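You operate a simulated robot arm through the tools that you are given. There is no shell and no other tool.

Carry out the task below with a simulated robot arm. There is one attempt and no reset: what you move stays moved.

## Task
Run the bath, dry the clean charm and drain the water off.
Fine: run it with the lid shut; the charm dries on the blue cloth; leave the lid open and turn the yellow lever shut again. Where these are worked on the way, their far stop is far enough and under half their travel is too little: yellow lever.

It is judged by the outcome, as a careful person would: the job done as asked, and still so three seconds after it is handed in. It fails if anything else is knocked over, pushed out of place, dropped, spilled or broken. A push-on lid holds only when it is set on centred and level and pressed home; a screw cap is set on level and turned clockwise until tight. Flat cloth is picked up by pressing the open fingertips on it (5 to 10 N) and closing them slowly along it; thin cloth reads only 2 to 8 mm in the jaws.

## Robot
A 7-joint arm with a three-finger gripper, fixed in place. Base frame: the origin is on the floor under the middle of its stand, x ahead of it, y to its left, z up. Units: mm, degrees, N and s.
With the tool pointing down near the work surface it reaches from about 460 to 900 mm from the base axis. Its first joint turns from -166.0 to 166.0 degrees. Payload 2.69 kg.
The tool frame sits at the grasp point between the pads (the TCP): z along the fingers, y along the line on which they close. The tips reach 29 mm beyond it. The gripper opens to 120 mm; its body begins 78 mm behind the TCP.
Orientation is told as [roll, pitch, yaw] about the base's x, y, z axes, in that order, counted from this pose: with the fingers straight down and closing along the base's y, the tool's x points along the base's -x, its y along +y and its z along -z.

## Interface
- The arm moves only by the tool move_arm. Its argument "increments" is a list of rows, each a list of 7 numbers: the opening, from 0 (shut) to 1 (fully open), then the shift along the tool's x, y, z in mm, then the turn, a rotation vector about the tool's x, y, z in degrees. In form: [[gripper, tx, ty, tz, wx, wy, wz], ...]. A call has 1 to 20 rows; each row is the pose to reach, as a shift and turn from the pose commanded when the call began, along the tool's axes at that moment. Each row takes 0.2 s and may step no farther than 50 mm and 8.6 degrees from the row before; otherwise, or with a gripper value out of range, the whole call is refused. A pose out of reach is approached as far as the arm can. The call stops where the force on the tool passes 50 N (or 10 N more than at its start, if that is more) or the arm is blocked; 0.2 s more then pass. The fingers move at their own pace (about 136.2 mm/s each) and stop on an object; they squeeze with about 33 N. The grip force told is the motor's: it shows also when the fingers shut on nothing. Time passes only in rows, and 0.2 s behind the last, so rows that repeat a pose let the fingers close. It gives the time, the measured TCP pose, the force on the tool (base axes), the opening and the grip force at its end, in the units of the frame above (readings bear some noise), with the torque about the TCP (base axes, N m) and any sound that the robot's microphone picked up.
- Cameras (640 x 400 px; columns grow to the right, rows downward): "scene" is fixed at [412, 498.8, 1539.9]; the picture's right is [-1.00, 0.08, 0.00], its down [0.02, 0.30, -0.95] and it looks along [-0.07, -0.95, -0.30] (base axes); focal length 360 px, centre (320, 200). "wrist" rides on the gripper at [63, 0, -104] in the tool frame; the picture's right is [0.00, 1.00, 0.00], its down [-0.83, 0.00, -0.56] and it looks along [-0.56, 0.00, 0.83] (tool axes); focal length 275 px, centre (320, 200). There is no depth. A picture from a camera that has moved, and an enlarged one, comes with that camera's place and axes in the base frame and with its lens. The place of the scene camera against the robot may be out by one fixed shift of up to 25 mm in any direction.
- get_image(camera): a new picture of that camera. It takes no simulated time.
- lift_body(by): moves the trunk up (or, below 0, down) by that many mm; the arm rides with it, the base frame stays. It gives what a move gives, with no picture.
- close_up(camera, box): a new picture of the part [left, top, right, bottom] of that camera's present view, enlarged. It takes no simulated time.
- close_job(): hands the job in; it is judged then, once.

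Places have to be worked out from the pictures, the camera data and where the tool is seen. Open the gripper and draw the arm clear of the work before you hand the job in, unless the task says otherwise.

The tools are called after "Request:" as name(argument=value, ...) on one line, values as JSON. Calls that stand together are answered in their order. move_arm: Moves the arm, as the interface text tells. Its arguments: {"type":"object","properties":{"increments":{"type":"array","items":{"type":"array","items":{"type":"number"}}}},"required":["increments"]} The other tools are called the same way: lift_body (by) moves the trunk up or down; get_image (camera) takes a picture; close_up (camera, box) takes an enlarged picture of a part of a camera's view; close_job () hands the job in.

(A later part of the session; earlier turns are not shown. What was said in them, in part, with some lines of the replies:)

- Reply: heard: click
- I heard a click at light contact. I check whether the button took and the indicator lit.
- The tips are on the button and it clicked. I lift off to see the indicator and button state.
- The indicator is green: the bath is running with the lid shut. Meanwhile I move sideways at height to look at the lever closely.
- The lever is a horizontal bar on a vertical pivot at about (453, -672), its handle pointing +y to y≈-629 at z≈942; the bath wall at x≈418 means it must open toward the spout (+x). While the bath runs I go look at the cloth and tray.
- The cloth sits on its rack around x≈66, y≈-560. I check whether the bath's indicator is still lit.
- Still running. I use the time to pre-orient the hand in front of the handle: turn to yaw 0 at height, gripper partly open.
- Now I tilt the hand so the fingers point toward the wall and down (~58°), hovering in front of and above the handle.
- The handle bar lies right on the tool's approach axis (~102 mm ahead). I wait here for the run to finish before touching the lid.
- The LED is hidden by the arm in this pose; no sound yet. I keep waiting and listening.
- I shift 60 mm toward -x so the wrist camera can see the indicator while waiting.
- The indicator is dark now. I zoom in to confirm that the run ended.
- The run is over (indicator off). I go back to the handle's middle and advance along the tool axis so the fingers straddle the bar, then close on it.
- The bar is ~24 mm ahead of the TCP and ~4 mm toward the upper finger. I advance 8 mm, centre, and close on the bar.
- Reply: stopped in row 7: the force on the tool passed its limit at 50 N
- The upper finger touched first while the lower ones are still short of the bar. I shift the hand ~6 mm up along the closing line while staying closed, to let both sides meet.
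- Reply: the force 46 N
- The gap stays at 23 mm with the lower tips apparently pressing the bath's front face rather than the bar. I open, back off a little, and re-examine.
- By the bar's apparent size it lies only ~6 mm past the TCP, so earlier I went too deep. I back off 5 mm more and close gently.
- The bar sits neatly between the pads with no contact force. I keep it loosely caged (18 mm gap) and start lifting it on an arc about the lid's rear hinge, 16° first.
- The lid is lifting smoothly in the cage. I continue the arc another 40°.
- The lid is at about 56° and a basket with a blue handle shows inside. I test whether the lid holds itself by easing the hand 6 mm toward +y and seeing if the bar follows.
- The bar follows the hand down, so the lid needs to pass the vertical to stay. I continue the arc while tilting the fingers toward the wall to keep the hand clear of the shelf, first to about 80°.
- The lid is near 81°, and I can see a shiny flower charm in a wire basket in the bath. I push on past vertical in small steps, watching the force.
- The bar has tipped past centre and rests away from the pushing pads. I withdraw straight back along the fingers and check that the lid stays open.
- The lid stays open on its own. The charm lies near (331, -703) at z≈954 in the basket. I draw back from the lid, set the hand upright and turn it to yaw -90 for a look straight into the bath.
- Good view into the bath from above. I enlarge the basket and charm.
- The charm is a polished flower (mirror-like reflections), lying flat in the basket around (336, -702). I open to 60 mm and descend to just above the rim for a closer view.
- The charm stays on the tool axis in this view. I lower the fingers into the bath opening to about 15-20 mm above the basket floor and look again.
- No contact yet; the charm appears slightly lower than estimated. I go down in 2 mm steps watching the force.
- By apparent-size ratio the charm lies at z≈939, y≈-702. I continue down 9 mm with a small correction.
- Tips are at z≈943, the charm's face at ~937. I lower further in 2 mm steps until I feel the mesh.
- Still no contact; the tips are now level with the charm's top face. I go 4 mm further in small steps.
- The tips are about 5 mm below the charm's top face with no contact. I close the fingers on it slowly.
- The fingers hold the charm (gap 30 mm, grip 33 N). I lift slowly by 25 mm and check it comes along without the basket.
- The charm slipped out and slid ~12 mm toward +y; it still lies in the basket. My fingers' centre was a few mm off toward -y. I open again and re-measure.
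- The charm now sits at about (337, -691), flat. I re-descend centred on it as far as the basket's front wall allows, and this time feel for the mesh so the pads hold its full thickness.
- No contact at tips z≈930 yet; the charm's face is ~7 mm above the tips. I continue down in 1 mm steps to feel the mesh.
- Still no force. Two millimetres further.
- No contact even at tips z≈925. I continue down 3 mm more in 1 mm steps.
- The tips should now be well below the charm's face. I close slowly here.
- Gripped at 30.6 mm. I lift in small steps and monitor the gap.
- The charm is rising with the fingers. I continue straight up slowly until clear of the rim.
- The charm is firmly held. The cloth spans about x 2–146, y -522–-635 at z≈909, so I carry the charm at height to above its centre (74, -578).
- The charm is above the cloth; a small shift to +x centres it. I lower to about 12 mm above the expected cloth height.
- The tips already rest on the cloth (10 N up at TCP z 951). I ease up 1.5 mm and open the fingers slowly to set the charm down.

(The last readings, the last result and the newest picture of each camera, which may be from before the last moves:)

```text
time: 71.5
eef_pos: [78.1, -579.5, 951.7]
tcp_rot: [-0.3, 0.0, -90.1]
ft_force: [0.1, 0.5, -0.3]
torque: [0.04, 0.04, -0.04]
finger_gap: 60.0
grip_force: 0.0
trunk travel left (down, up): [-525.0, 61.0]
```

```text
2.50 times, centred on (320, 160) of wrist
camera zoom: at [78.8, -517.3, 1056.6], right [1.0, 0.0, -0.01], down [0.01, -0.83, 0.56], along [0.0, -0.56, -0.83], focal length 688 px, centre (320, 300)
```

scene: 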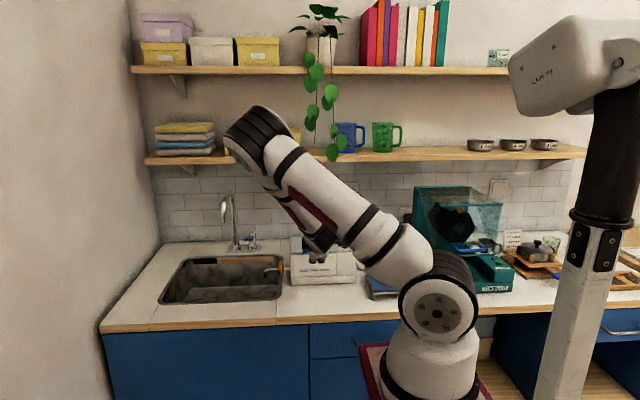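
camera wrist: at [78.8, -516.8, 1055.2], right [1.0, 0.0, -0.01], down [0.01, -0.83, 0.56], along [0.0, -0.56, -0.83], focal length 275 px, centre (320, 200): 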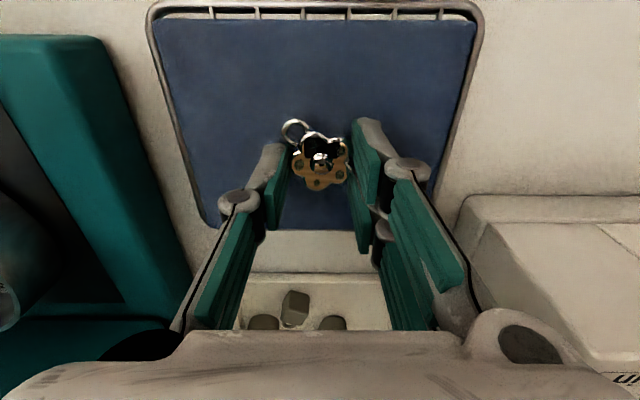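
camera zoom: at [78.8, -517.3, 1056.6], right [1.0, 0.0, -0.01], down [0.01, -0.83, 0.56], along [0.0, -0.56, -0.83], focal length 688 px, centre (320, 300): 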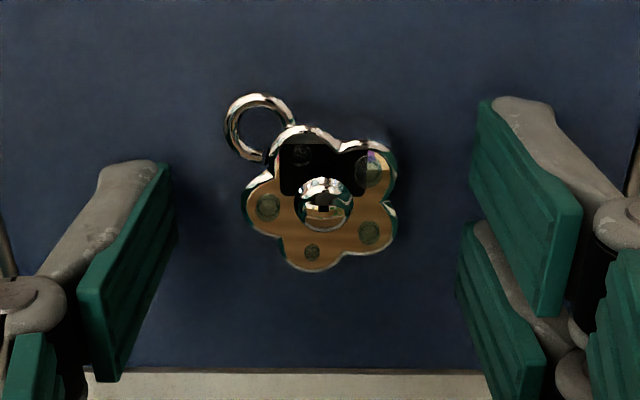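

The charm rests on the blue cloth. I raise the hand straight up and check.

Request:
move_arm(increments=[[0.5, 0, 0, -10, 0, 0, 0], [0.5, 0, 0, -40, 0, 0, 0], [0.5, 0, 0, -80, 0, 0, 0], [0.5, 0, 0, -120, 0, 0, 0], [0.5, 0, 0, -150, 0, 0, 0]])

Request:
get_image(camera="wrist")

```text
time: 72.7
eef_pos: [81.1, -578.8, 1102.7]
tcp_rot: [-0.3, -0.1, -90.0]
ft_force: [-0.1, 0.1, 0.3]
torque: [0.06, -0.05, -0.02]
finger_gap: 60.0
grip_force: 0.1
trunk travel left (down, up): [-525.0, 61.0]
```

```text
taken
camera wrist: at [82.5, -517.2, 1207.8], right [1.0, 0.0, -0.01], down [0.01, -0.83, 0.56], along [0.0, -0.56, -0.83], focal length 275 px, centre (320, 200)
```

wrist: 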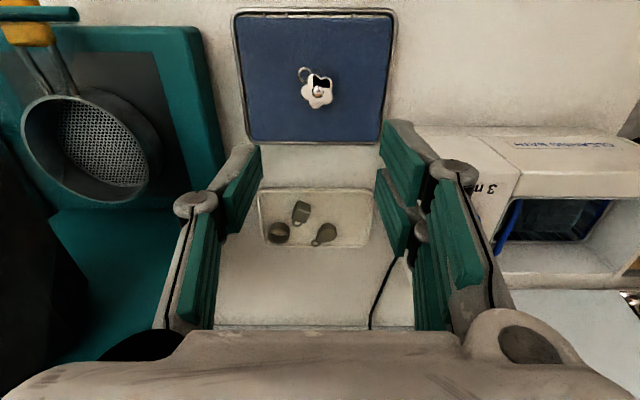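

The charm lies safely on the cloth. Next the drain lever: I close the fingers and travel in front of the bath toward the lever at safe height.

Request:
move_arm(increments=[[0, 5, 45, 0, 0, 0, 0], [0, 10, 90, 0, 0, 0, 0], [0, 15, 135, 0, 0, 0, 0], [0, 20, 180, 0, 0, 0, 0], [0, 25, 225, 0, 0, 0, 0], [0, 30, 270, 0, 0, 0, 0], [0, 35, 315, 0, 0, 0, 0], [0, 40, 357, 0, 0, 0, 0]])

Request:
move_arm(increments=[[0, 0, 0, 8, 0, -7.5, 0], [0, 0, 0, 16, 0, -15, 0], [0, 0, 0, 24, 0, -22.5, 0], [0, 0, 0, 32, 0, -30, 0], [0, 0, 0, 40, 0, -37.5, 0], [0, 0, 0, 50, 0, -45, 0]])

Request:
get_image(camera="wrist")

Request:
get_image(camera="scene")

```text
time: 74.5
eef_pos: [431.5, -540.5, 1098.7]
tcp_rot: [-0.3, -0.1, -90.1]
ft_force: [-1.5, 0.6, 0.0]
torque: [0.01, -0.06, -0.01]
finger_gap: 0.0
grip_force: 28.3
trunk travel left (down, up): [-525.0, 61.0]
```

```text
time: 75.9
eef_pos: [433.9, -539.5, 1050.9]
tcp_rot: [-0.3, -45.2, -89.8]
ft_force: [0.2, -0.1, -0.2]
torque: [0.03, 0.0, 0.03]
finger_gap: 0.3
grip_force: 28.5
trunk travel left (down, up): [-525.0, 61.0]
```

```text
taken
camera wrist: at [434.9, -422.4, 1079.1], right [1.0, 0.0, -0.01], down [0.01, -0.19, 0.98], along [0.0, -0.98, -0.19], focal length 275 px, centre (320, 200)
```

wrist: 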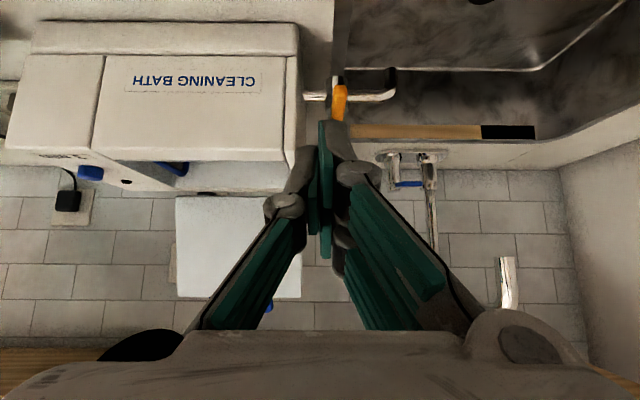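

```text
taken
```

scene: 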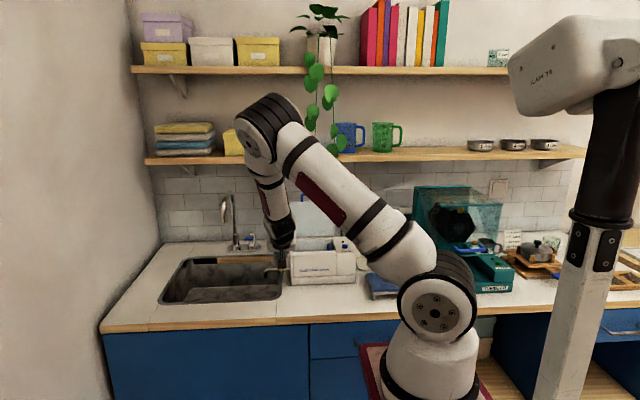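

Now I look at the lever from the front. I zoom in on it.

Request:
close_up(camera="wrist", box=[270, 40, 430, 160])

Request:
close_up(camera="scene", box=[250, 210, 330, 300])

```text
3.33 times, centred on (350, 100) of wrist
camera zoom: at [434.9, -422.4, 1079.1], right [1.0, 0.0, -0.01], down [0.01, -0.19, 0.98], along [0.0, -0.98, -0.19], focal length 918 px, centre (220, 533)
```

zoom: 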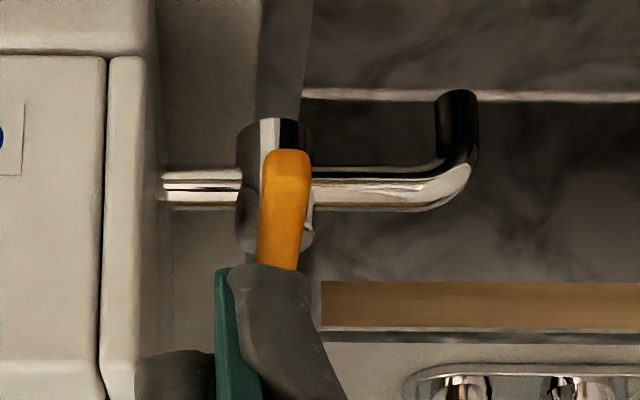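

```text
4.44 times, centred on (290, 255) of scene
camera zoom: at [412.0, 498.8, 1539.9], right [-1.0, 0.08, 0.0], down [0.02, 0.3, -0.95], along [-0.07, -0.95, -0.3], focal length 1601 px, centre (453, -44)
```

zoom: 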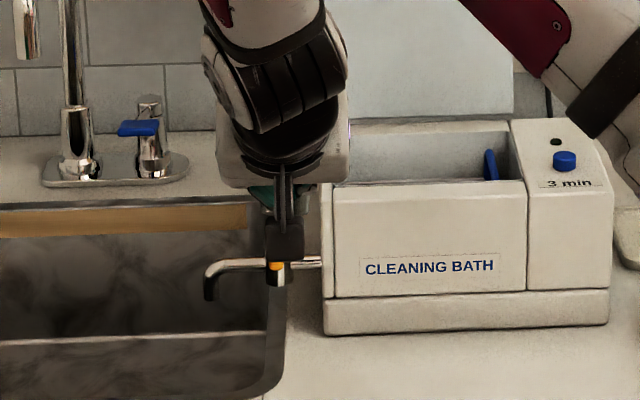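

The lever bar is about 12 mm wide at x≈450.5, z≈940–950, and the gap to the bath is ~27 mm, so I will straddle it with the single finger on the bath side. I set a 30 mm gap and move to a standoff along the approach line.

Request:
move_arm(increments=[[0.25, 1, 6, 20, 0, 0, 0], [0.25, 2, 12, 40, 0, 0, 0], [0.25, 3.8, 18, 66, 0, 0, 0], [0.25, 3.8, 18, 66, 0, 0, 0]])

Request:
get_image(camera="wrist")

Request:
close_up(camera="wrist", box=[250, 60, 410, 220])

```text
time: 76.9
eef_pos: [454.7, -584.0, 1000.5]
tcp_rot: [-0.5, -44.9, -89.7]
ft_force: [0.3, -0.3, 0.5]
torque: [-0.02, -0.01, -0.02]
finger_gap: 29.9
grip_force: 0.0
trunk travel left (down, up): [-525.0, 61.0]
```

```text
taken
camera wrist: at [454.3, -466.4, 1029.8], right [1.0, 0.0, -0.01], down [0.01, -0.19, 0.98], along [0.0, -0.98, -0.19], focal length 275 px, centre (320, 200)
```

wrist: 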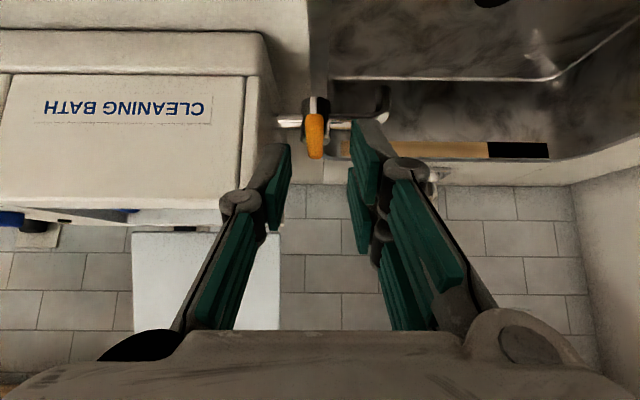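

```text
2.50 times, centred on (330, 140) of wrist
camera zoom: at [454.3, -466.4, 1029.8], right [1.0, 0.0, -0.01], down [0.01, -0.19, 0.98], along [0.0, -0.98, -0.19], focal length 688 px, centre (295, 350)
```

zoom: 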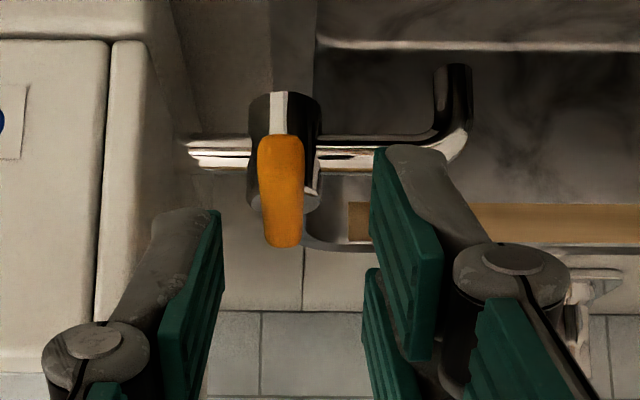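

The lever sits between the pads' lines (x≈450). I shift 3 mm toward -x and advance along the tool axis to straddle the lever's end.

Request:
move_arm(increments=[[0.25, 0, -3, 15, 0, 0, 0], [0.25, 0, -3, 30, 0, 0, 0], [0.25, 0, -3, 42, 0, 0, 0], [0.25, 0, -3, 52, 0, 0, 0], [0.25, 0, -3, 58, 0, 0, 0], [0.25, 0, -3, 58, 0, 0, 0]])

Request:
get_image(camera="wrist")

Request:
close_up(camera="wrist", box=[230, 80, 410, 240])

Request:
close_up(camera="scene", box=[250, 210, 330, 300])

```text
time: 78.3
eef_pos: [451.2, -623.9, 958.1]
tcp_rot: [-0.5, -45.0, -89.6]
ft_force: [-0.1, -0.7, -0.1]
torque: [-0.01, -0.01, 0.01]
finger_gap: 30.0
grip_force: 0.0
trunk travel left (down, up): [-525.0, 61.0]
```

```text
taken
camera wrist: at [450.5, -507.0, 987.9], right [1.0, 0.0, -0.01], down [0.01, -0.19, 0.98], along [0.0, -0.98, -0.19], focal length 275 px, centre (320, 200)
```

wrist: 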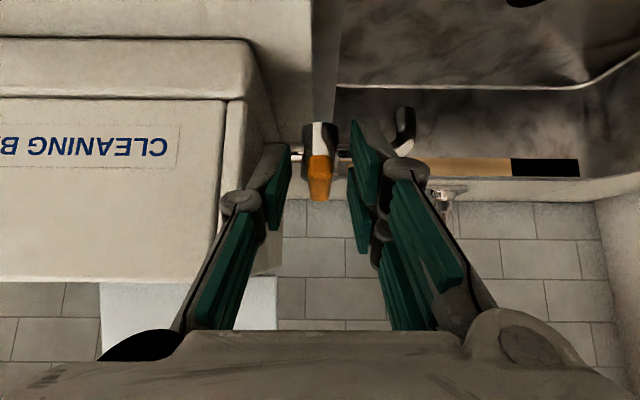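

```text
2.50 times, centred on (320, 160) of wrist
camera zoom: at [450.5, -507.0, 987.9], right [1.0, 0.0, -0.01], down [0.01, -0.19, 0.98], along [0.0, -0.98, -0.19], focal length 688 px, centre (320, 300)
```

zoom: 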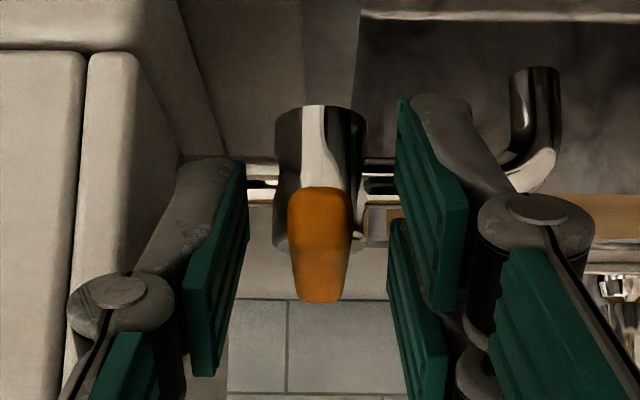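

```text
4.44 times, centred on (290, 255) of scene
camera zoom: at [412.0, 498.8, 1539.9], right [-1.0, 0.08, 0.0], down [0.02, 0.3, -0.95], along [-0.07, -0.95, -0.3], focal length 1601 px, centre (453, -44)
```

zoom: 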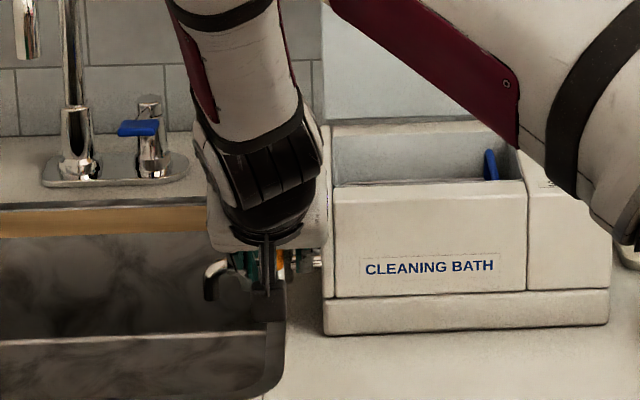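

The fingers straddle the lever's front end without contact. I push it toward +x with the bath-side finger along the arc about the pivot, first to about 45°.

Request:
move_arm(increments=[[0.25, 1.3, 8.3, -1.3, 0, 0, 0], [0.25, 2.2, 13, -2.2, 0, 0, 0], [0.25, 3, 17.6, -3, 0, 0, 0], [0.25, 3, 22.4, -3, 0, 0, 0], [0.25, 3, 27.2, -3, 0, 0, 0], [0.25, 2.2, 32, -2.2, 0, 0, 0], [0.25, 1.3, 36.4, -1.3, 0, 0, 0]])

Request:
get_image(camera="wrist")

Request:
close_up(camera="wrist", box=[230, 80, 410, 240])

```text
time: 79.9
eef_pos: [486.3, -622.6, 958.6]
tcp_rot: [-0.6, -44.9, -89.6]
ft_force: [-0.3, 0.7, 0.5]
torque: [0.01, 0.01, 0.01]
finger_gap: 30.2
grip_force: 0.0
trunk travel left (down, up): [-525.0, 61.0]
```

```text
taken
camera wrist: at [487.1, -505.7, 987.8], right [1.0, 0.0, -0.01], down [0.01, -0.19, 0.98], along [0.0, -0.98, -0.19], focal length 275 px, centre (320, 200)
```

wrist: 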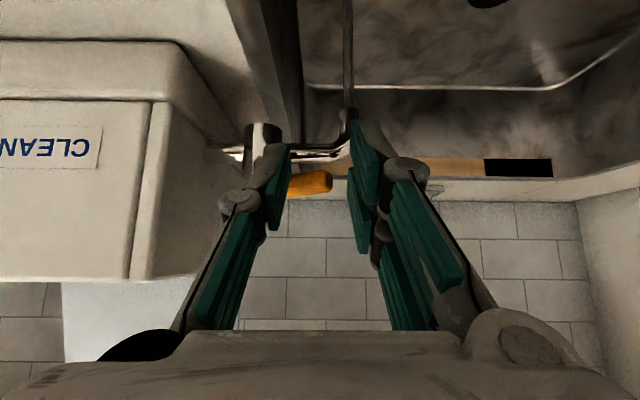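

```text
2.50 times, centred on (320, 160) of wrist
camera zoom: at [487.1, -505.7, 987.8], right [1.0, 0.0, -0.01], down [0.01, -0.19, 0.98], along [0.0, -0.98, -0.19], focal length 688 px, centre (320, 300)
```

zoom: 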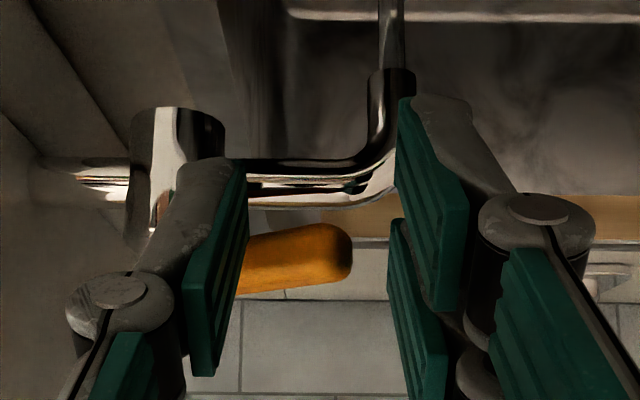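

Water is already streaming from the spout and the lever is at about 79°. I push it on to its far stop, watching the force.

Request:
move_arm(increments=[[0.25, -3, 4, 3, 0, 0, 0], [0.25, -6, 8, 6, 0, 0, 0], [0.25, -9, 12, 9, 0, 0, 0], [0.25, -11, 12, 11, 0, 0, 0], [0.25, -13, 12, 13, 0, 0, 0], [0.25, -14, 12, 14, 0, 0, 0]])

Request:
close_up(camera="wrist", box=[230, 80, 410, 240])

```text
time: 81.3
eef_pos: [498.3, -640.0, 955.2]
tcp_rot: [-0.6, -44.8, -89.5]
ft_force: [0.7, 16.2, -4.3]
torque: [0.3, -0.13, -0.45]
finger_gap: 30.8
grip_force: 0.0
trunk travel left (down, up): [-525.0, 61.0]
```

```text
2.50 times, centred on (320, 160) of wrist
camera zoom: at [498.7, -522.7, 985.2], right [1.0, 0.0, -0.01], down [0.01, -0.2, 0.98], along [0.0, -0.98, -0.2], focal length 688 px, centre (320, 300)
```

zoom: 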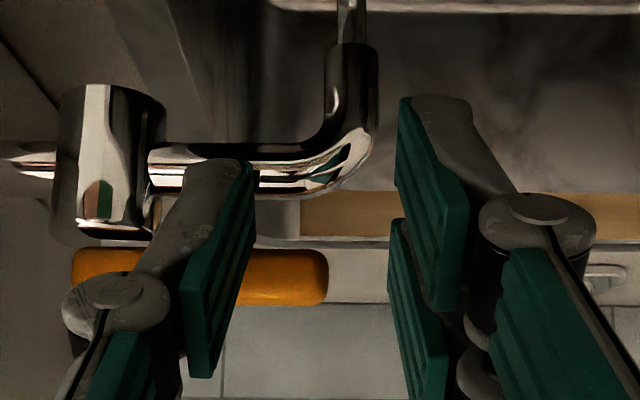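

The lever is parallel with the pipe and 16 N shows its far stop. I back away and watch the water drain.

Request:
move_arm(increments=[[0.25, 1, 0, -3, 0, 0, 0], [0.25, 1, 0, -20, 0, 0, 0], [0.25, 1, 0, -50, 0, 0, 0], [0.25, 1, 0, -80, 0, 0, 0], [0.25, 1, 0, -110, 0, 0, 0]])

Request:
get_image(camera="wrist")

Request:
close_up(camera="scene", box=[250, 210, 350, 310])

```text
time: 82.5
eef_pos: [497.9, -563.5, 1036.3]
tcp_rot: [-0.5, -45.1, -89.7]
ft_force: [0.1, -0.9, -0.4]
torque: [-0.01, 0.03, 0.01]
finger_gap: 30.4
grip_force: 0.2
trunk travel left (down, up): [-525.0, 61.0]
```

```text
taken
camera wrist: at [497.6, -447.4, 1064.8], right [1.0, 0.0, -0.01], down [0.01, -0.19, 0.98], along [0.0, -0.98, -0.19], focal length 275 px, centre (320, 200)
```

wrist: 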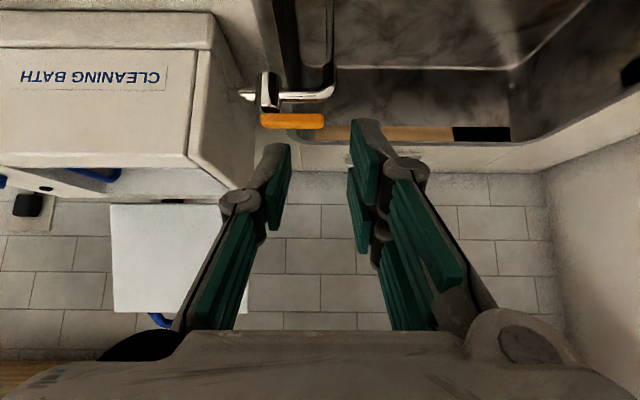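

```text
4.00 times, centred on (300, 260) of scene
camera zoom: at [412.0, 498.8, 1539.9], right [-1.0, 0.08, 0.0], down [0.02, 0.3, -0.95], along [-0.07, -0.95, -0.3], focal length 1441 px, centre (400, -40)
```

zoom: 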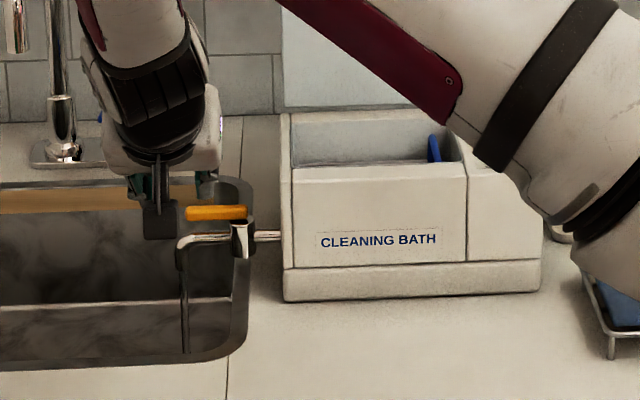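

The lever is fully open and water runs into the sink. While draining I bring the hand upright and move it to a place where I can see into the bath.

Request:
move_arm(increments=[[0, 0, 0, -5, 0, 7.5, 0], [0, 0, 0, -10, 0, 15, 0], [0, 0, 0, -15, 0, 22.5, 0], [0, 0, 0, -20, 0, 30, 0], [0, 0, 0, -25, 0, 37.5, 0], [0, 0, 0, -30, 0, 45, 0]])

Request:
move_arm(increments=[[0, -10, -30, -15, 0, 0, 0], [0, -20, -60, -30, 0, 0, 0], [0, -30, -90, -45, 0, 0, 0], [0, -45, -120, -60, 0, 0, 0], [0, -60, -140, -75, 0, 0, 0]])

Request:
get_image(camera="wrist")

```text
time: 83.9
eef_pos: [498.5, -542.8, 1057.7]
tcp_rot: [-0.4, 0.1, -90.0]
ft_force: [0.8, 0.8, 0.3]
torque: [0.0, 0.0, 0.03]
finger_gap: 0.0
grip_force: 28.9
trunk travel left (down, up): [-525.0, 61.0]
```

```text
time: 85.1
eef_pos: [358.7, -603.6, 1133.8]
tcp_rot: [-0.3, 0.0, -90.0]
ft_force: [0.5, 1.0, 0.0]
torque: [0.0, 0.02, 0.02]
finger_gap: 0.0
grip_force: 28.0
trunk travel left (down, up): [-525.0, 61.0]
```

```text
taken
camera wrist: at [359.4, -540.1, 1237.9], right [1.0, 0.01, -0.01], down [0.01, -0.83, 0.56], along [0.0, -0.56, -0.83], focal length 275 px, centre (320, 200)
```

wrist: 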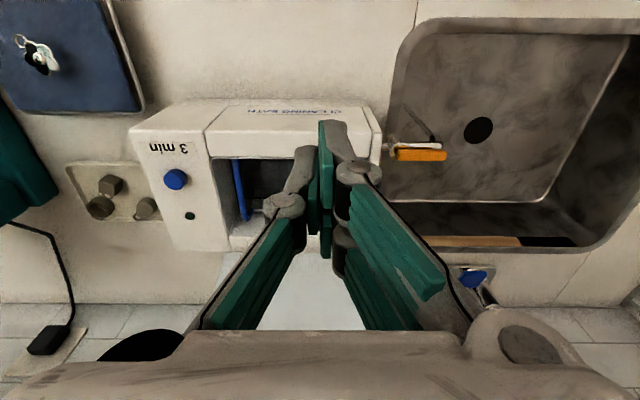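

I raise and centre the hand for an unobstructed look at the water level and the stream.

Request:
move_arm(increments=[[0.6, -8, 0, -35, 0, 0, 0], [0.6, -16, 5, -70, 0, 0, 0], [0.6, -25, 10, -115, 0, 0, 0], [0.6, -25, 10, -115, 0, 0, 0], [0.6, -25, 10, -115, 0, 0, 0], [0.6, -25, 10, -115, 0, 0, 0], [0.6, -25, 10, -115, 0, 0, 0], [0.6, -25, 10, -115, 0, 0, 0], [0.6, -25, 10, -115, 0, 0, 0], [0.6, -25, 10, -115, 0, 0, 0]])

Request:
close_up(camera="wrist", box=[200, 40, 500, 220])

Request:
close_up(camera="scene", box=[250, 210, 350, 310])

```text
time: 87.3
eef_pos: [370.5, -626.0, 1246.6]
tcp_rot: [-0.3, 0.0, -90.0]
ft_force: [-0.3, 0.2, -1.0]
torque: [0.02, -0.02, -0.01]
finger_gap: 72.2
grip_force: 0.1
trunk travel left (down, up): [-525.0, 61.0]
```

```text
2.13 times, centred on (350, 130) of wrist
camera zoom: at [370.9, -564.0, 1351.6], right [1.0, 0.0, -0.01], down [0.01, -0.83, 0.56], along [0.0, -0.56, -0.83], focal length 587 px, centre (256, 349)
```

zoom: 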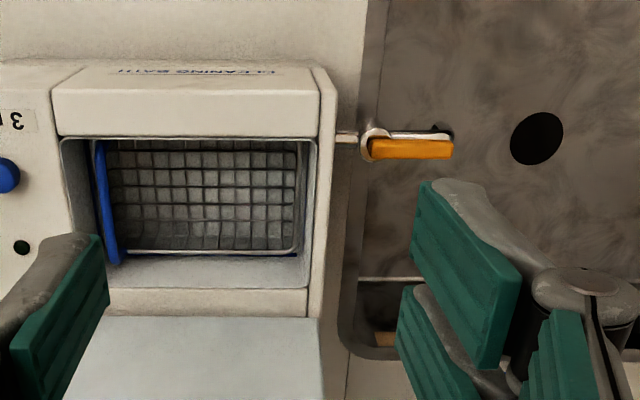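

```text
4.00 times, centred on (300, 260) of scene
camera zoom: at [412.0, 498.8, 1539.9], right [-1.0, 0.08, 0.0], down [0.02, 0.3, -0.95], along [-0.07, -0.95, -0.3], focal length 1441 px, centre (400, -40)
```

zoom: 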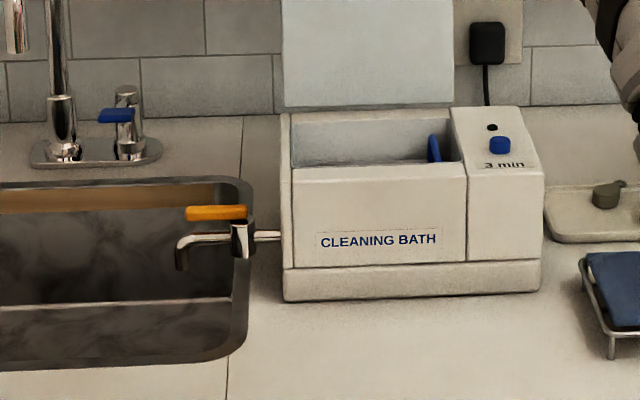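

The stream has stopped and the tank floor shows dry-grey behind the mesh, so the bath is drained. I close the fingers and go above the sink behind the lever (-y side) to push it shut.

Request:
move_arm(increments=[[0, -8, 20, 15, 0, 0, 0], [0, -20, 45, 40, 0, 0, 0], [0, -35, 70, 70, 0, 0, 0], [0, -55, 90, 105, 0, 0, 0], [0, -72, 107, 145, 0, 0, 0], [0, -86, 108, 186, 0, 0, 0], [0, -86, 108, 186, 0, 0, 0]])

Request:
get_image(camera="wrist")

Request:
close_up(camera="scene", box=[240, 180, 340, 300])

```text
time: 88.9
eef_pos: [463.4, -679.9, 1058.7]
tcp_rot: [-0.3, -0.2, -89.9]
ft_force: [0.2, 1.2, -0.2]
torque: [-0.06, -0.02, 0.02]
finger_gap: 0.0
grip_force: 28.4
out of reach, approached as far as the arm can: row 4, 5, 6, 7
trunk travel left (down, up): [-525.0, 61.0]
```

```text
taken
camera wrist: at [464.1, -617.5, 1163.2], right [1.0, 0.0, 0.0], down [0.01, -0.83, 0.56], along [0.0, -0.56, -0.83], focal length 275 px, centre (320, 200)
```

wrist: 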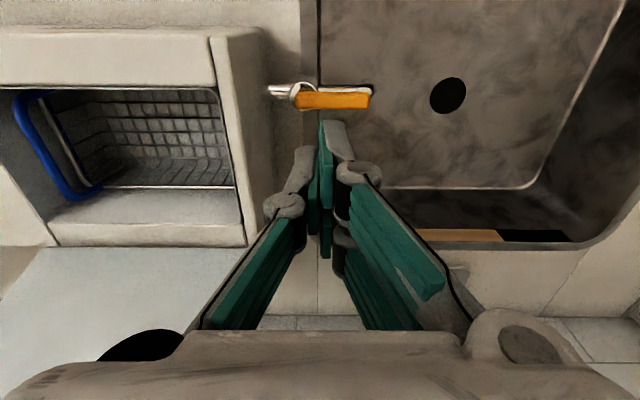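

```text
3.33 times, centred on (290, 240) of scene
camera zoom: at [412.0, 498.8, 1539.9], right [-1.0, 0.08, 0.0], down [0.02, 0.3, -0.95], along [-0.07, -0.95, -0.3], focal length 1201 px, centre (420, 67)
```

zoom: 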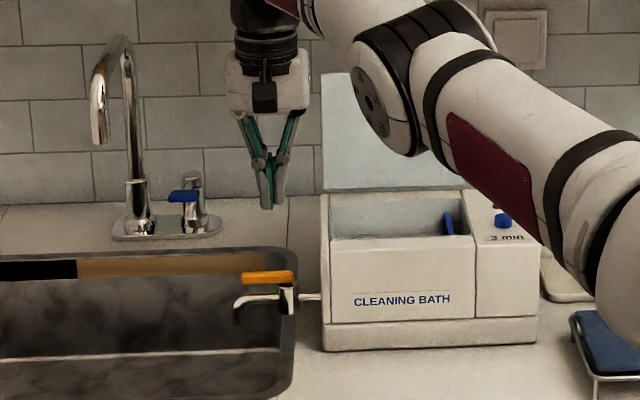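

The spot behind the lever is beyond reach at this trunk height. I retreat to a free, higher place in front and lower the trunk.

Request:
move_arm(increments=[[0, 15, 0, -25, 0, 0, 0], [0, 40, 0, -60, 0, 0, 0], [0, 70, -5, -95, 0, 0, 0], [0, 100, -10, -130, 0, 0, 0]])

Request:
get_image(camera="scene")

```text
time: 89.9
eef_pos: [453.3, -583.8, 1187.0]
tcp_rot: [-0.3, 0.1, -89.9]
ft_force: [-0.7, -0.8, -1.1]
torque: [0.06, 0.01, -0.01]
finger_gap: 0.0
grip_force: 28.6
trunk travel left (down, up): [-525.0, 61.0]
```

```text
taken
```

scene: 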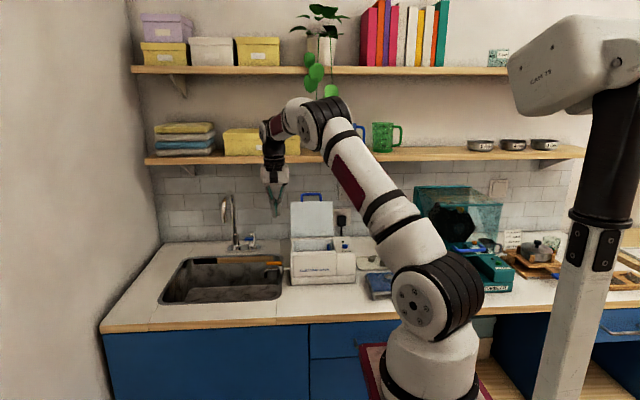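

The hand is clear in front. I lower the trunk by 120 mm.

Request:
lift_body(by=-120)

Request:
get_image(camera="scene")

```text
time: 91.4
eef_pos: [452.9, -583.7, 1067.9]
tcp_rot: [-0.3, 0.0, -90.1]
ft_force: [0.6, 0.4, -0.8]
torque: [0.0, 0.01, -0.01]
finger_gap: 0.0
grip_force: 28.3
trunk travel left (down, up): [-405.0, 181.0]
```

```text
taken
```

scene: 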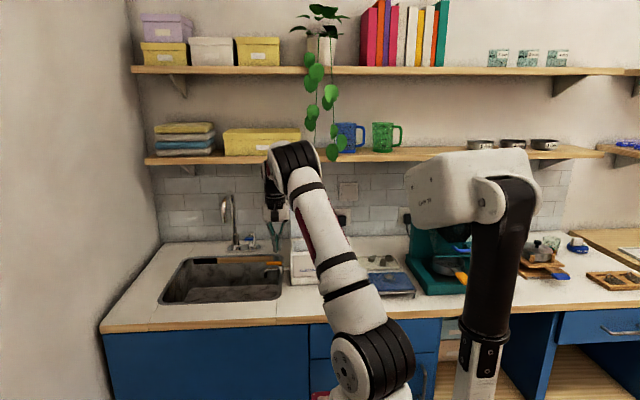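

Trunk lowered. I now move over to behind the lever at z≈1060.

Request:
move_arm(increments=[[0, -32, 8, 0, 0, 0, 0], [0, -64, 16, 0, 0, 0, 0], [0, -96, 22, 4, 0, 0, 0], [0, -128, 26, 8, 0, 0, 0], [0, -128, 26, 8, 0, 0, 0]])

Request:
get_image(camera="wrist")

Request:
close_up(camera="scene", box=[240, 180, 340, 300])

```text
time: 92.6
eef_pos: [479.3, -688.8, 1058.9]
tcp_rot: [-0.3, 0.0, -89.9]
ft_force: [0.5, -0.4, 0.1]
torque: [0.02, -0.05, -0.04]
finger_gap: 0.0
grip_force: 28.6
out of reach, approached as far as the arm can: row 4, 5
trunk travel left (down, up): [-405.0, 181.0]
```

```text
taken
camera wrist: at [480.7, -626.8, 1164.0], right [1.0, 0.0, -0.01], down [0.01, -0.83, 0.56], along [0.0, -0.56, -0.83], focal length 275 px, centre (320, 200)
```

wrist: 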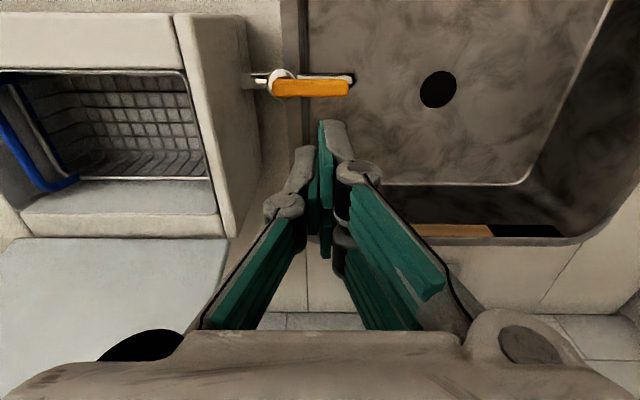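

```text
3.33 times, centred on (290, 240) of scene
camera zoom: at [412.0, 498.8, 1539.9], right [-1.0, 0.08, 0.0], down [0.02, 0.3, -0.95], along [-0.07, -0.95, -0.3], focal length 1201 px, centre (420, 67)
```

zoom: 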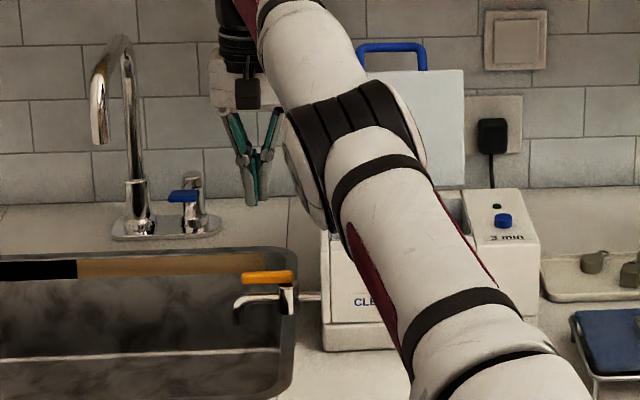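

Reach is the limit here, so I tilt the fingers 30° outward (pointing toward the wall), which brings the wrist closer in.

Request:
move_arm(increments=[[0, 5, 0, 0, 0, -7.5, 0], [0, 8, 0, 0, 0, -15, 0], [0, 8, 0, 0, 0, -22.5, 0], [0, 8, 0, 0, 0, -30, 0]])

Request:
get_image(camera="wrist")

```text
time: 93.6
eef_pos: [478.7, -681.8, 1060.3]
tcp_rot: [-0.4, -30.1, -89.8]
ft_force: [0.6, -0.8, -0.3]
torque: [0.02, 0.0, 0.01]
finger_gap: 0.1
grip_force: 28.4
trunk travel left (down, up): [-405.0, 181.0]
```

```text
taken
camera wrist: at [480.2, -575.2, 1119.3], right [1.0, 0.0, -0.01], down [0.01, -0.44, 0.9], along [0.0, -0.9, -0.44], focal length 275 px, centre (320, 200)
```

wrist: 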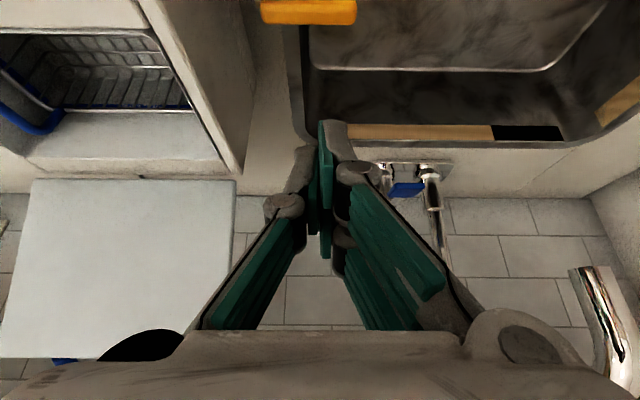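

The tilted pose works. I descend behind the lever with about 5 mm clearance, down to where the lowest fingertip is just above the pipe's top.

Request:
move_arm(increments=[[0, -5, 0, 18, 0, 0, 0], [0, 7.8, 1, 47.5, 0, 0, 0], [0, 15, 1, 60, 0, 0, 0], [0, 22, 1, 72, 0, 0, 0], [0, 28.8, 1, 83.8, 0, 0, 0], [0, 28.8, 1, 83.8, 0, 0, 0]])

Request:
get_image(camera="wrist")

Request:
close_up(camera="scene", box=[240, 200, 320, 290])

```text
time: 95.0
eef_pos: [479.9, -698.7, 972.2]
tcp_rot: [-0.3, -30.0, -89.8]
ft_force: [-0.3, -0.1, 0.3]
torque: [0.0, 0.0, 0.03]
finger_gap: 0.0
grip_force: 28.7
trunk travel left (down, up): [-405.0, 181.0]
```

```text
taken
camera wrist: at [480.7, -592.8, 1031.2], right [1.0, 0.0, -0.01], down [0.01, -0.44, 0.9], along [0.0, -0.9, -0.44], focal length 275 px, centre (320, 200)
```

wrist: 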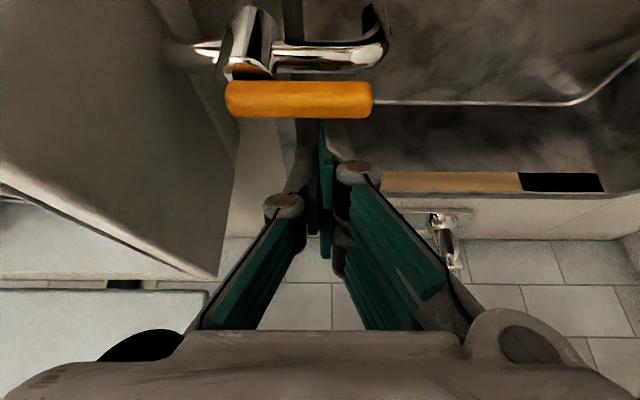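

```text
4.44 times, centred on (280, 245) of scene
camera zoom: at [412.0, 498.8, 1539.9], right [-1.0, 0.08, 0.0], down [0.02, 0.3, -0.95], along [-0.07, -0.95, -0.3], focal length 1601 px, centre (498, 0)
```

zoom: 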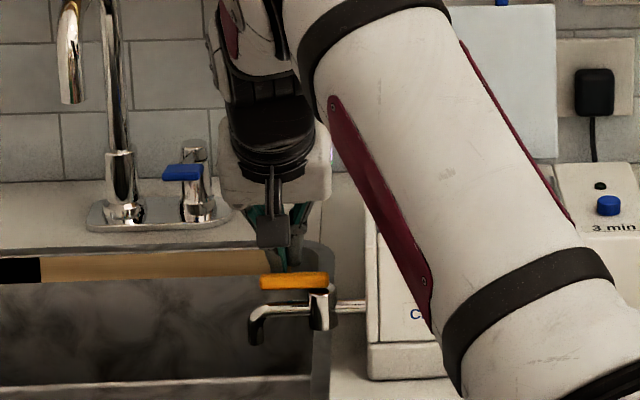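

The tips are behind the lever. I push it toward +y along the arc, about halfway first.

Request:
move_arm(increments=[[0, 4, 1, -2.3, 0, 0, 0], [0, 7.8, 1, -4.5, 0, 0, 0], [0, 11.7, 3, -6.8, 0, 0, 0], [0, 15.6, 5, -9, 0, 0, 0], [0, 19.5, 5, -11.3, 0, 0, 0], [0, 23.4, 4.5, -13.5, 0, 0, 0], [0, 27, 3, -15.6, 0, 0, 0], [0, 30.3, 1, -17.5, 0, 0, 0]])

Request:
get_image(camera="wrist")

Request:
close_up(camera="scene", box=[240, 200, 320, 290])

```text
time: 96.8
eef_pos: [481.0, -664.1, 972.3]
tcp_rot: [-0.5, -30.0, -89.9]
ft_force: [-0.4, 0.5, 0.2]
torque: [-0.01, 0.0, -0.05]
finger_gap: 0.1
grip_force: 28.4
trunk travel left (down, up): [-405.0, 181.0]
```

```text
taken
camera wrist: at [481.5, -557.8, 1032.2], right [1.0, 0.0, -0.01], down [0.01, -0.44, 0.9], along [0.0, -0.9, -0.44], focal length 275 px, centre (320, 200)
```

wrist: 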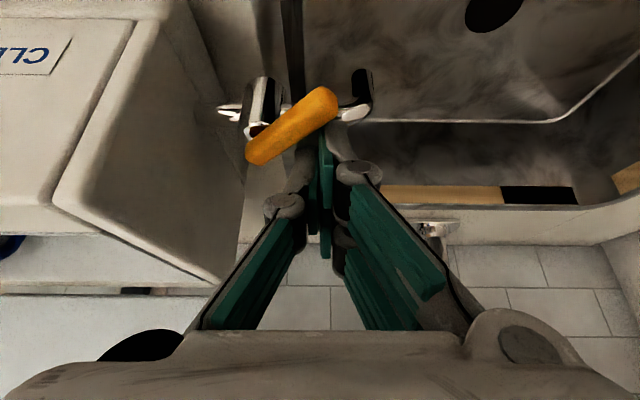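

```text
4.44 times, centred on (280, 245) of scene
camera zoom: at [412.0, 498.8, 1539.9], right [-1.0, 0.08, 0.0], down [0.02, 0.3, -0.95], along [-0.07, -0.95, -0.3], focal length 1601 px, centre (498, 0)
```

zoom: 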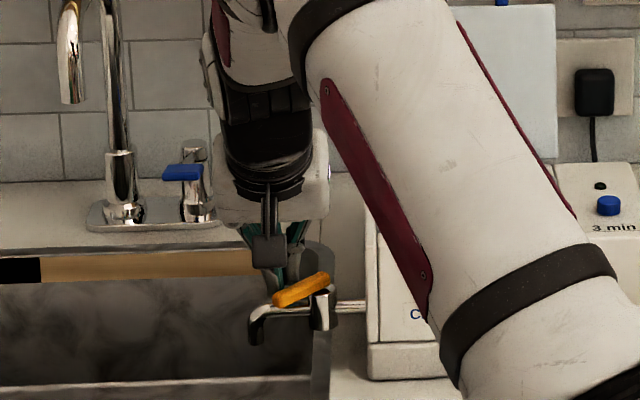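

The lever is about 46° back. I continue pushing +y then -x along the arc toward the shut position.

Request:
move_arm(increments=[[0, 6.9, 2, -4, 0, 0, 0], [0, 14.3, 2.7, -8.3, 0, 0, 0], [0, 16, 0, -9.3, 0, 0, 0], [0, 17.7, -2.7, -10.2, 0, 0, 0], [0, 18.8, -6, -10.9, 0, 0, 0], [0, 19.8, -9, -11.5, 0, 0, 0]])

Request:
get_image(camera="wrist")

Request:
close_up(camera="scene", box=[240, 200, 320, 290])

```text
time: 98.2
eef_pos: [472.1, -641.0, 974.7]
tcp_rot: [-0.4, -30.0, -89.8]
ft_force: [0.4, 0.0, -0.1]
torque: [0.0, 0.02, -0.01]
finger_gap: 0.0
grip_force: 28.6
trunk travel left (down, up): [-405.0, 181.0]
```

```text
taken
camera wrist: at [473.4, -534.8, 1033.0], right [1.0, 0.0, -0.01], down [0.01, -0.44, 0.9], along [0.0, -0.9, -0.44], focal length 275 px, centre (320, 200)
```

wrist: 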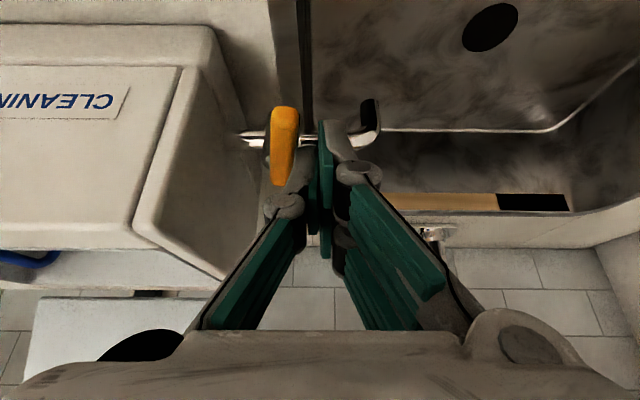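

```text
4.44 times, centred on (280, 245) of scene
camera zoom: at [412.0, 498.8, 1539.9], right [-1.0, 0.08, 0.0], down [0.02, 0.3, -0.95], along [-0.07, -0.95, -0.3], focal length 1601 px, centre (498, 0)
```

zoom: 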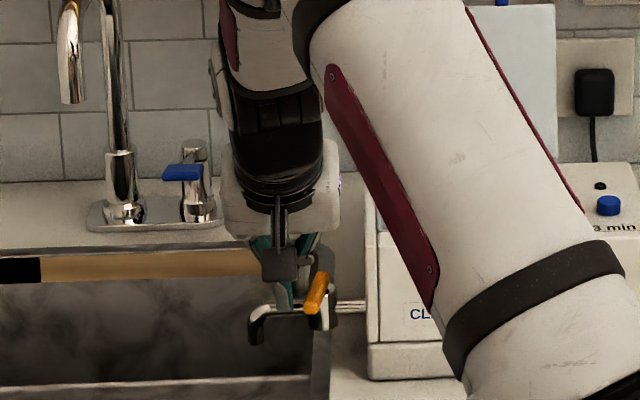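

The lever is about 10° short of shut. I push it further toward -x in small steps until the stop shows in the force.

Request:
move_arm(increments=[[0, 0.5, -2, -0.3, 0, 0, 0], [0, 1, -4, -0.5, 0, 0, 0], [0, 1, -6, -0.5, 0, 0, 0], [0, 1, -8, -0.5, 0, 0, 0], [0, 1, -9, -0.5, 0, 0, 0]])

Request:
get_image(camera="wrist")

```text
time: 99.4
eef_pos: [467.1, -638.2, 973.8]
tcp_rot: [-0.1, -30.0, -89.7]
ft_force: [21.0, -0.3, 0.2]
torque: [0.02, -0.39, 0.11]
finger_gap: 0.1
grip_force: 28.2
trunk travel left (down, up): [-405.0, 181.0]
```

```text
taken
camera wrist: at [467.3, -533.7, 1032.8], right [1.0, 0.01, -0.01], down [0.01, -0.44, 0.9], along [0.0, -0.9, -0.44], focal length 275 px, centre (320, 200)
```

wrist: 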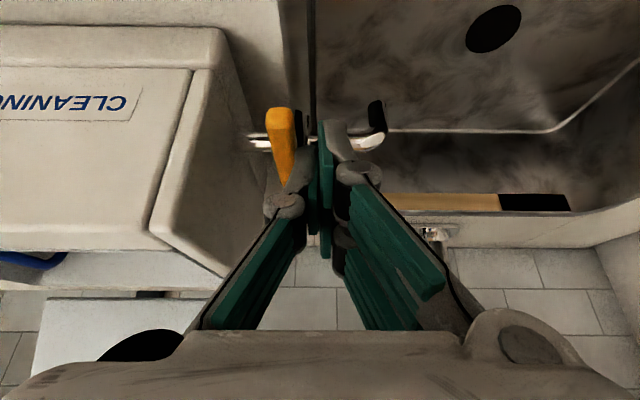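

A steady 21 N shows the lever is at its shut stop. I back off toward +x, then withdraw up and away.

Request:
move_arm(increments=[[0, -1, 5, 0.5, 0, 0, 0], [0, -1, 14, 0.5, 0, 0, 0], [0, 0, 18, -20, 0, 0, 0], [0, 0, 18, -50, 0, 0, 0], [0, 0, 10, -90, 0, 0, 0], [0, 0, 0, -130, 0, 0, 0]])

Request:
get_image(camera="wrist")

Request:
get_image(camera="scene")

```text
time: 100.8
eef_pos: [462.3, -575.4, 1085.8]
tcp_rot: [-0.5, -30.0, -89.8]
ft_force: [0.7, -0.3, -0.3]
torque: [0.0, 0.0, -0.02]
finger_gap: 0.1
grip_force: 28.3
trunk travel left (down, up): [-405.0, 181.0]
```

```text
taken
camera wrist: at [463.7, -469.2, 1144.6], right [1.0, 0.0, -0.01], down [0.01, -0.44, 0.9], along [0.0, -0.9, -0.44], focal length 275 px, centre (320, 200)
```

wrist: 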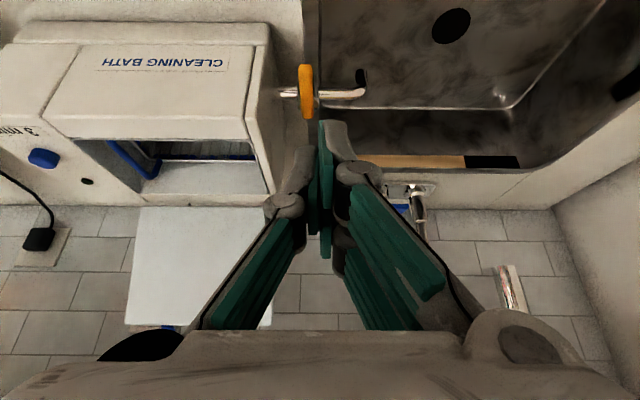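

```text
taken
```

scene: 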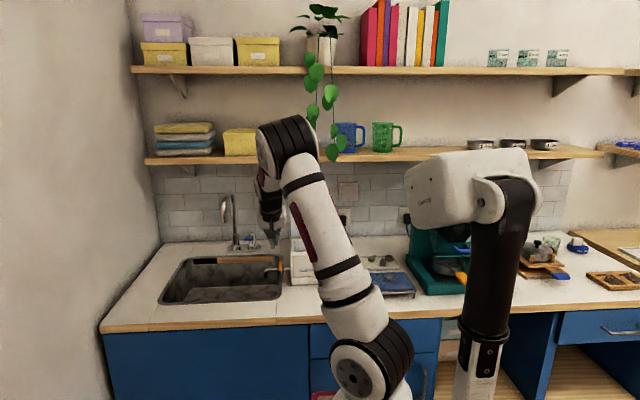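

The lever points straight out again. I set the hand upright, raise it and look into the bath once more.

Request:
move_arm(increments=[[0.3, 0, -10, -15, 0, 7.5, 0], [0.5, 0, -25, -35, 0, 15, 0], [0.6, 0, -45, -60, 0, 22.5, 0], [0.6, 0, -70, -90, 0, 30, 0], [0.6, 0, -90, -110, 0, 30, 0]])

Request:
get_image(camera="wrist")

Request:
close_up(camera="wrist", box=[200, 80, 460, 260])

```text
time: 102.0
eef_pos: [375.1, -519.1, 1180.6]
tcp_rot: [-0.4, 0.1, -90.0]
ft_force: [0.5, -1.2, -0.1]
torque: [-0.01, 0.02, 0.01]
finger_gap: 72.0
grip_force: 0.1
trunk travel left (down, up): [-405.0, 181.0]
```

```text
taken
camera wrist: at [375.3, -456.9, 1285.6], right [1.0, 0.0, -0.01], down [0.01, -0.83, 0.55], along [0.0, -0.55, -0.83], focal length 275 px, centre (320, 200)
```

wrist: 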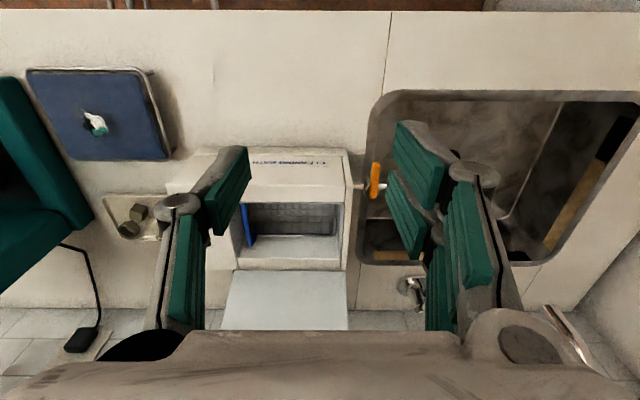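

```text
2.22 times, centred on (330, 170) of wrist
camera zoom: at [375.3, -456.9, 1285.6], right [1.0, 0.0, -0.01], down [0.01, -0.83, 0.55], along [0.0, -0.55, -0.83], focal length 612 px, centre (298, 267)
```

zoom: 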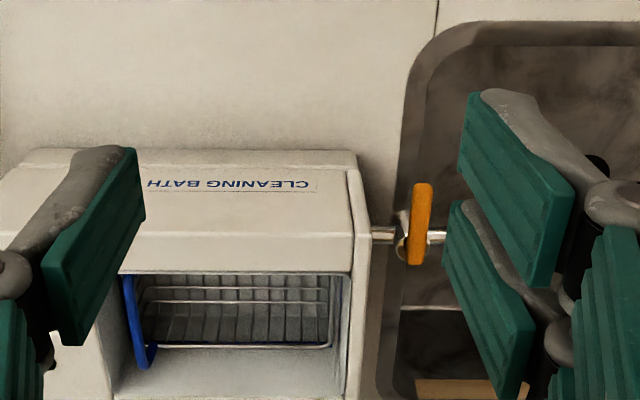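

The bath is empty, the lever is back in line with its starting direction, and the charm lies on the cloth. I draw the arm up and back with the gripper fully open.

Request:
move_arm(increments=[[0.8, 10, -20, -30, 0, 0, 0], [1, 25, -45, -60, 0, 0, 0], [1, 40, -70, -90, 0, 0, 0], [1, 55, -95, -110, 0, 0, 0], [1, 55, -95, -110, 0, 0, 0], [1, 55, -95, -110, 0, 0, 0], [1, 55, -95, -110, 0, 0, 0]])

Request:
get_image(camera="wrist")

Request:
close_up(camera="scene", box=[230, 180, 430, 310])

```text
time: 103.6
eef_pos: [282.4, -465.6, 1293.5]
tcp_rot: [-0.3, 0.0, -90.0]
ft_force: [0.1, -0.6, -0.5]
torque: [0.02, 0.03, 0.03]
finger_gap: 120.0
grip_force: 0.1
trunk travel left (down, up): [-405.0, 181.0]
```

```text
taken
camera wrist: at [283.8, -403.6, 1397.1], right [1.0, 0.0, -0.01], down [0.01, -0.83, 0.56], along [0.0, -0.56, -0.83], focal length 275 px, centre (320, 200)
```

wrist: 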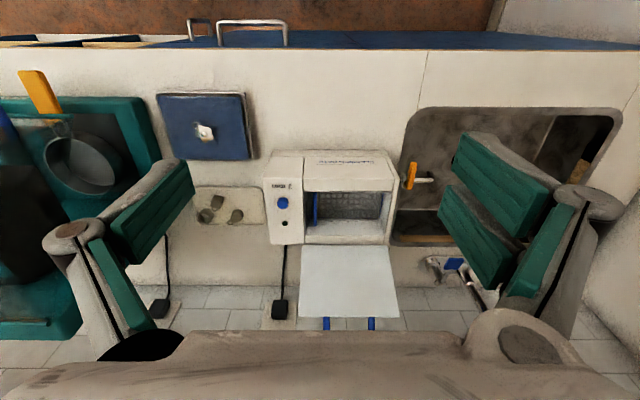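

```text
3.08 times, centred on (330, 245) of scene
camera zoom: at [412.0, 498.8, 1539.9], right [-1.0, 0.08, 0.0], down [0.02, 0.3, -0.95], along [-0.07, -0.95, -0.3], focal length 1109 px, centre (289, 62)
```

zoom: 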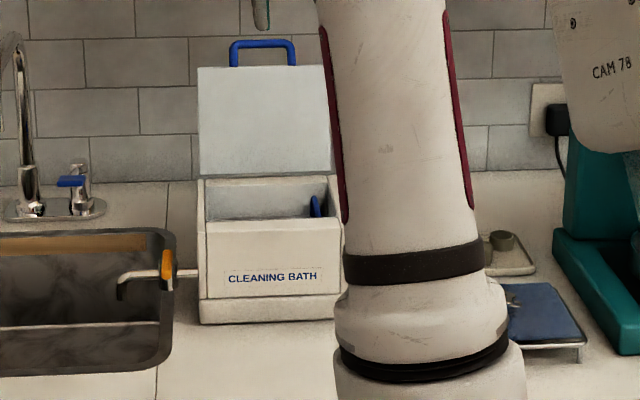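

I make a last comparison of the lever and charm with zoomed pictures.

Request:
close_up(camera="scene", box=[255, 250, 305, 290])

Request:
close_up(camera="wrist", box=[150, 80, 430, 250])

```text
10.00 times, centred on (280, 270) of scene
camera zoom: at [412.0, 498.8, 1539.9], right [-1.0, 0.08, 0.0], down [0.02, 0.3, -0.95], along [-0.07, -0.95, -0.3], focal length 3603 px, centre (720, -500)
```

zoom: 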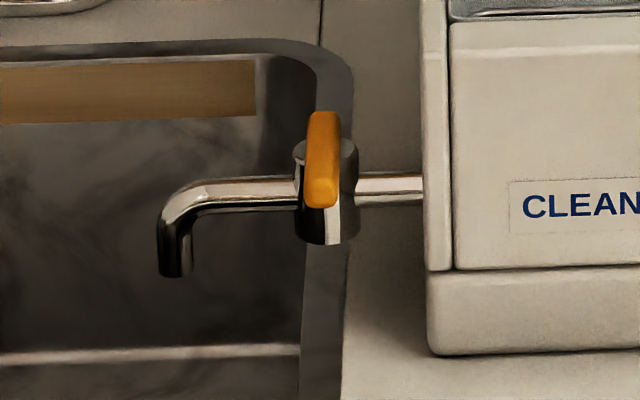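

```text
2.29 times, centred on (290, 165) of wrist
camera zoom: at [283.8, -403.6, 1397.1], right [1.0, 0.0, -0.01], down [0.01, -0.83, 0.56], along [0.0, -0.56, -0.83], focal length 629 px, centre (389, 280)
```

zoom: 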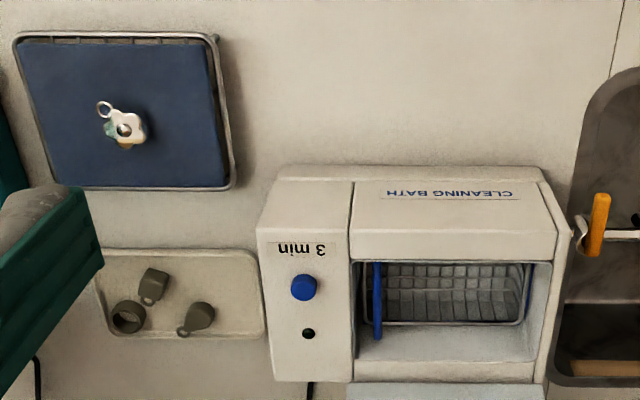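

The lever picture matches its starting (shut) position. The lid is open, the bath is empty, the charm lies on the blue cloth, and the arm is clear with the gripper open. I hand the job in.

Request:
close_job()

```text
The job is handed in.
```

The bath was run with its lid shut, the clean charm is drying on the blue cloth, and the water is drained off. The lid is open and the yellow lever is turned shut again.

- **Run:** I pressed the button once with the lid closed. The green light came on and had gone out by about 21 s later, and I opened the lid only after that. I watched the light for the end because no end-of-run sound was reported.
- **Charm:** My first grip slipped, so the charm slid about 12 mm inside the basket. The second grip held, and I set the charm down gently near the middle of the cloth.
- **Drain:** I turned the lever to its far stop and water ran into the sink. When the stream had stopped and the tank looked empty, I turned the lever back. It met a firm stop, and the last picture matches its starting position.
- **Lid handle:** While first closing on the handle, a fingertip pressed briefly on the front of the bath, up to the 50 N limit. The bath looks to be in the same place in the final pictures.

I lowered the trunk by 120 mm to reach the lever and did not raise it again. The gripper is open and the arm is clear of the work.
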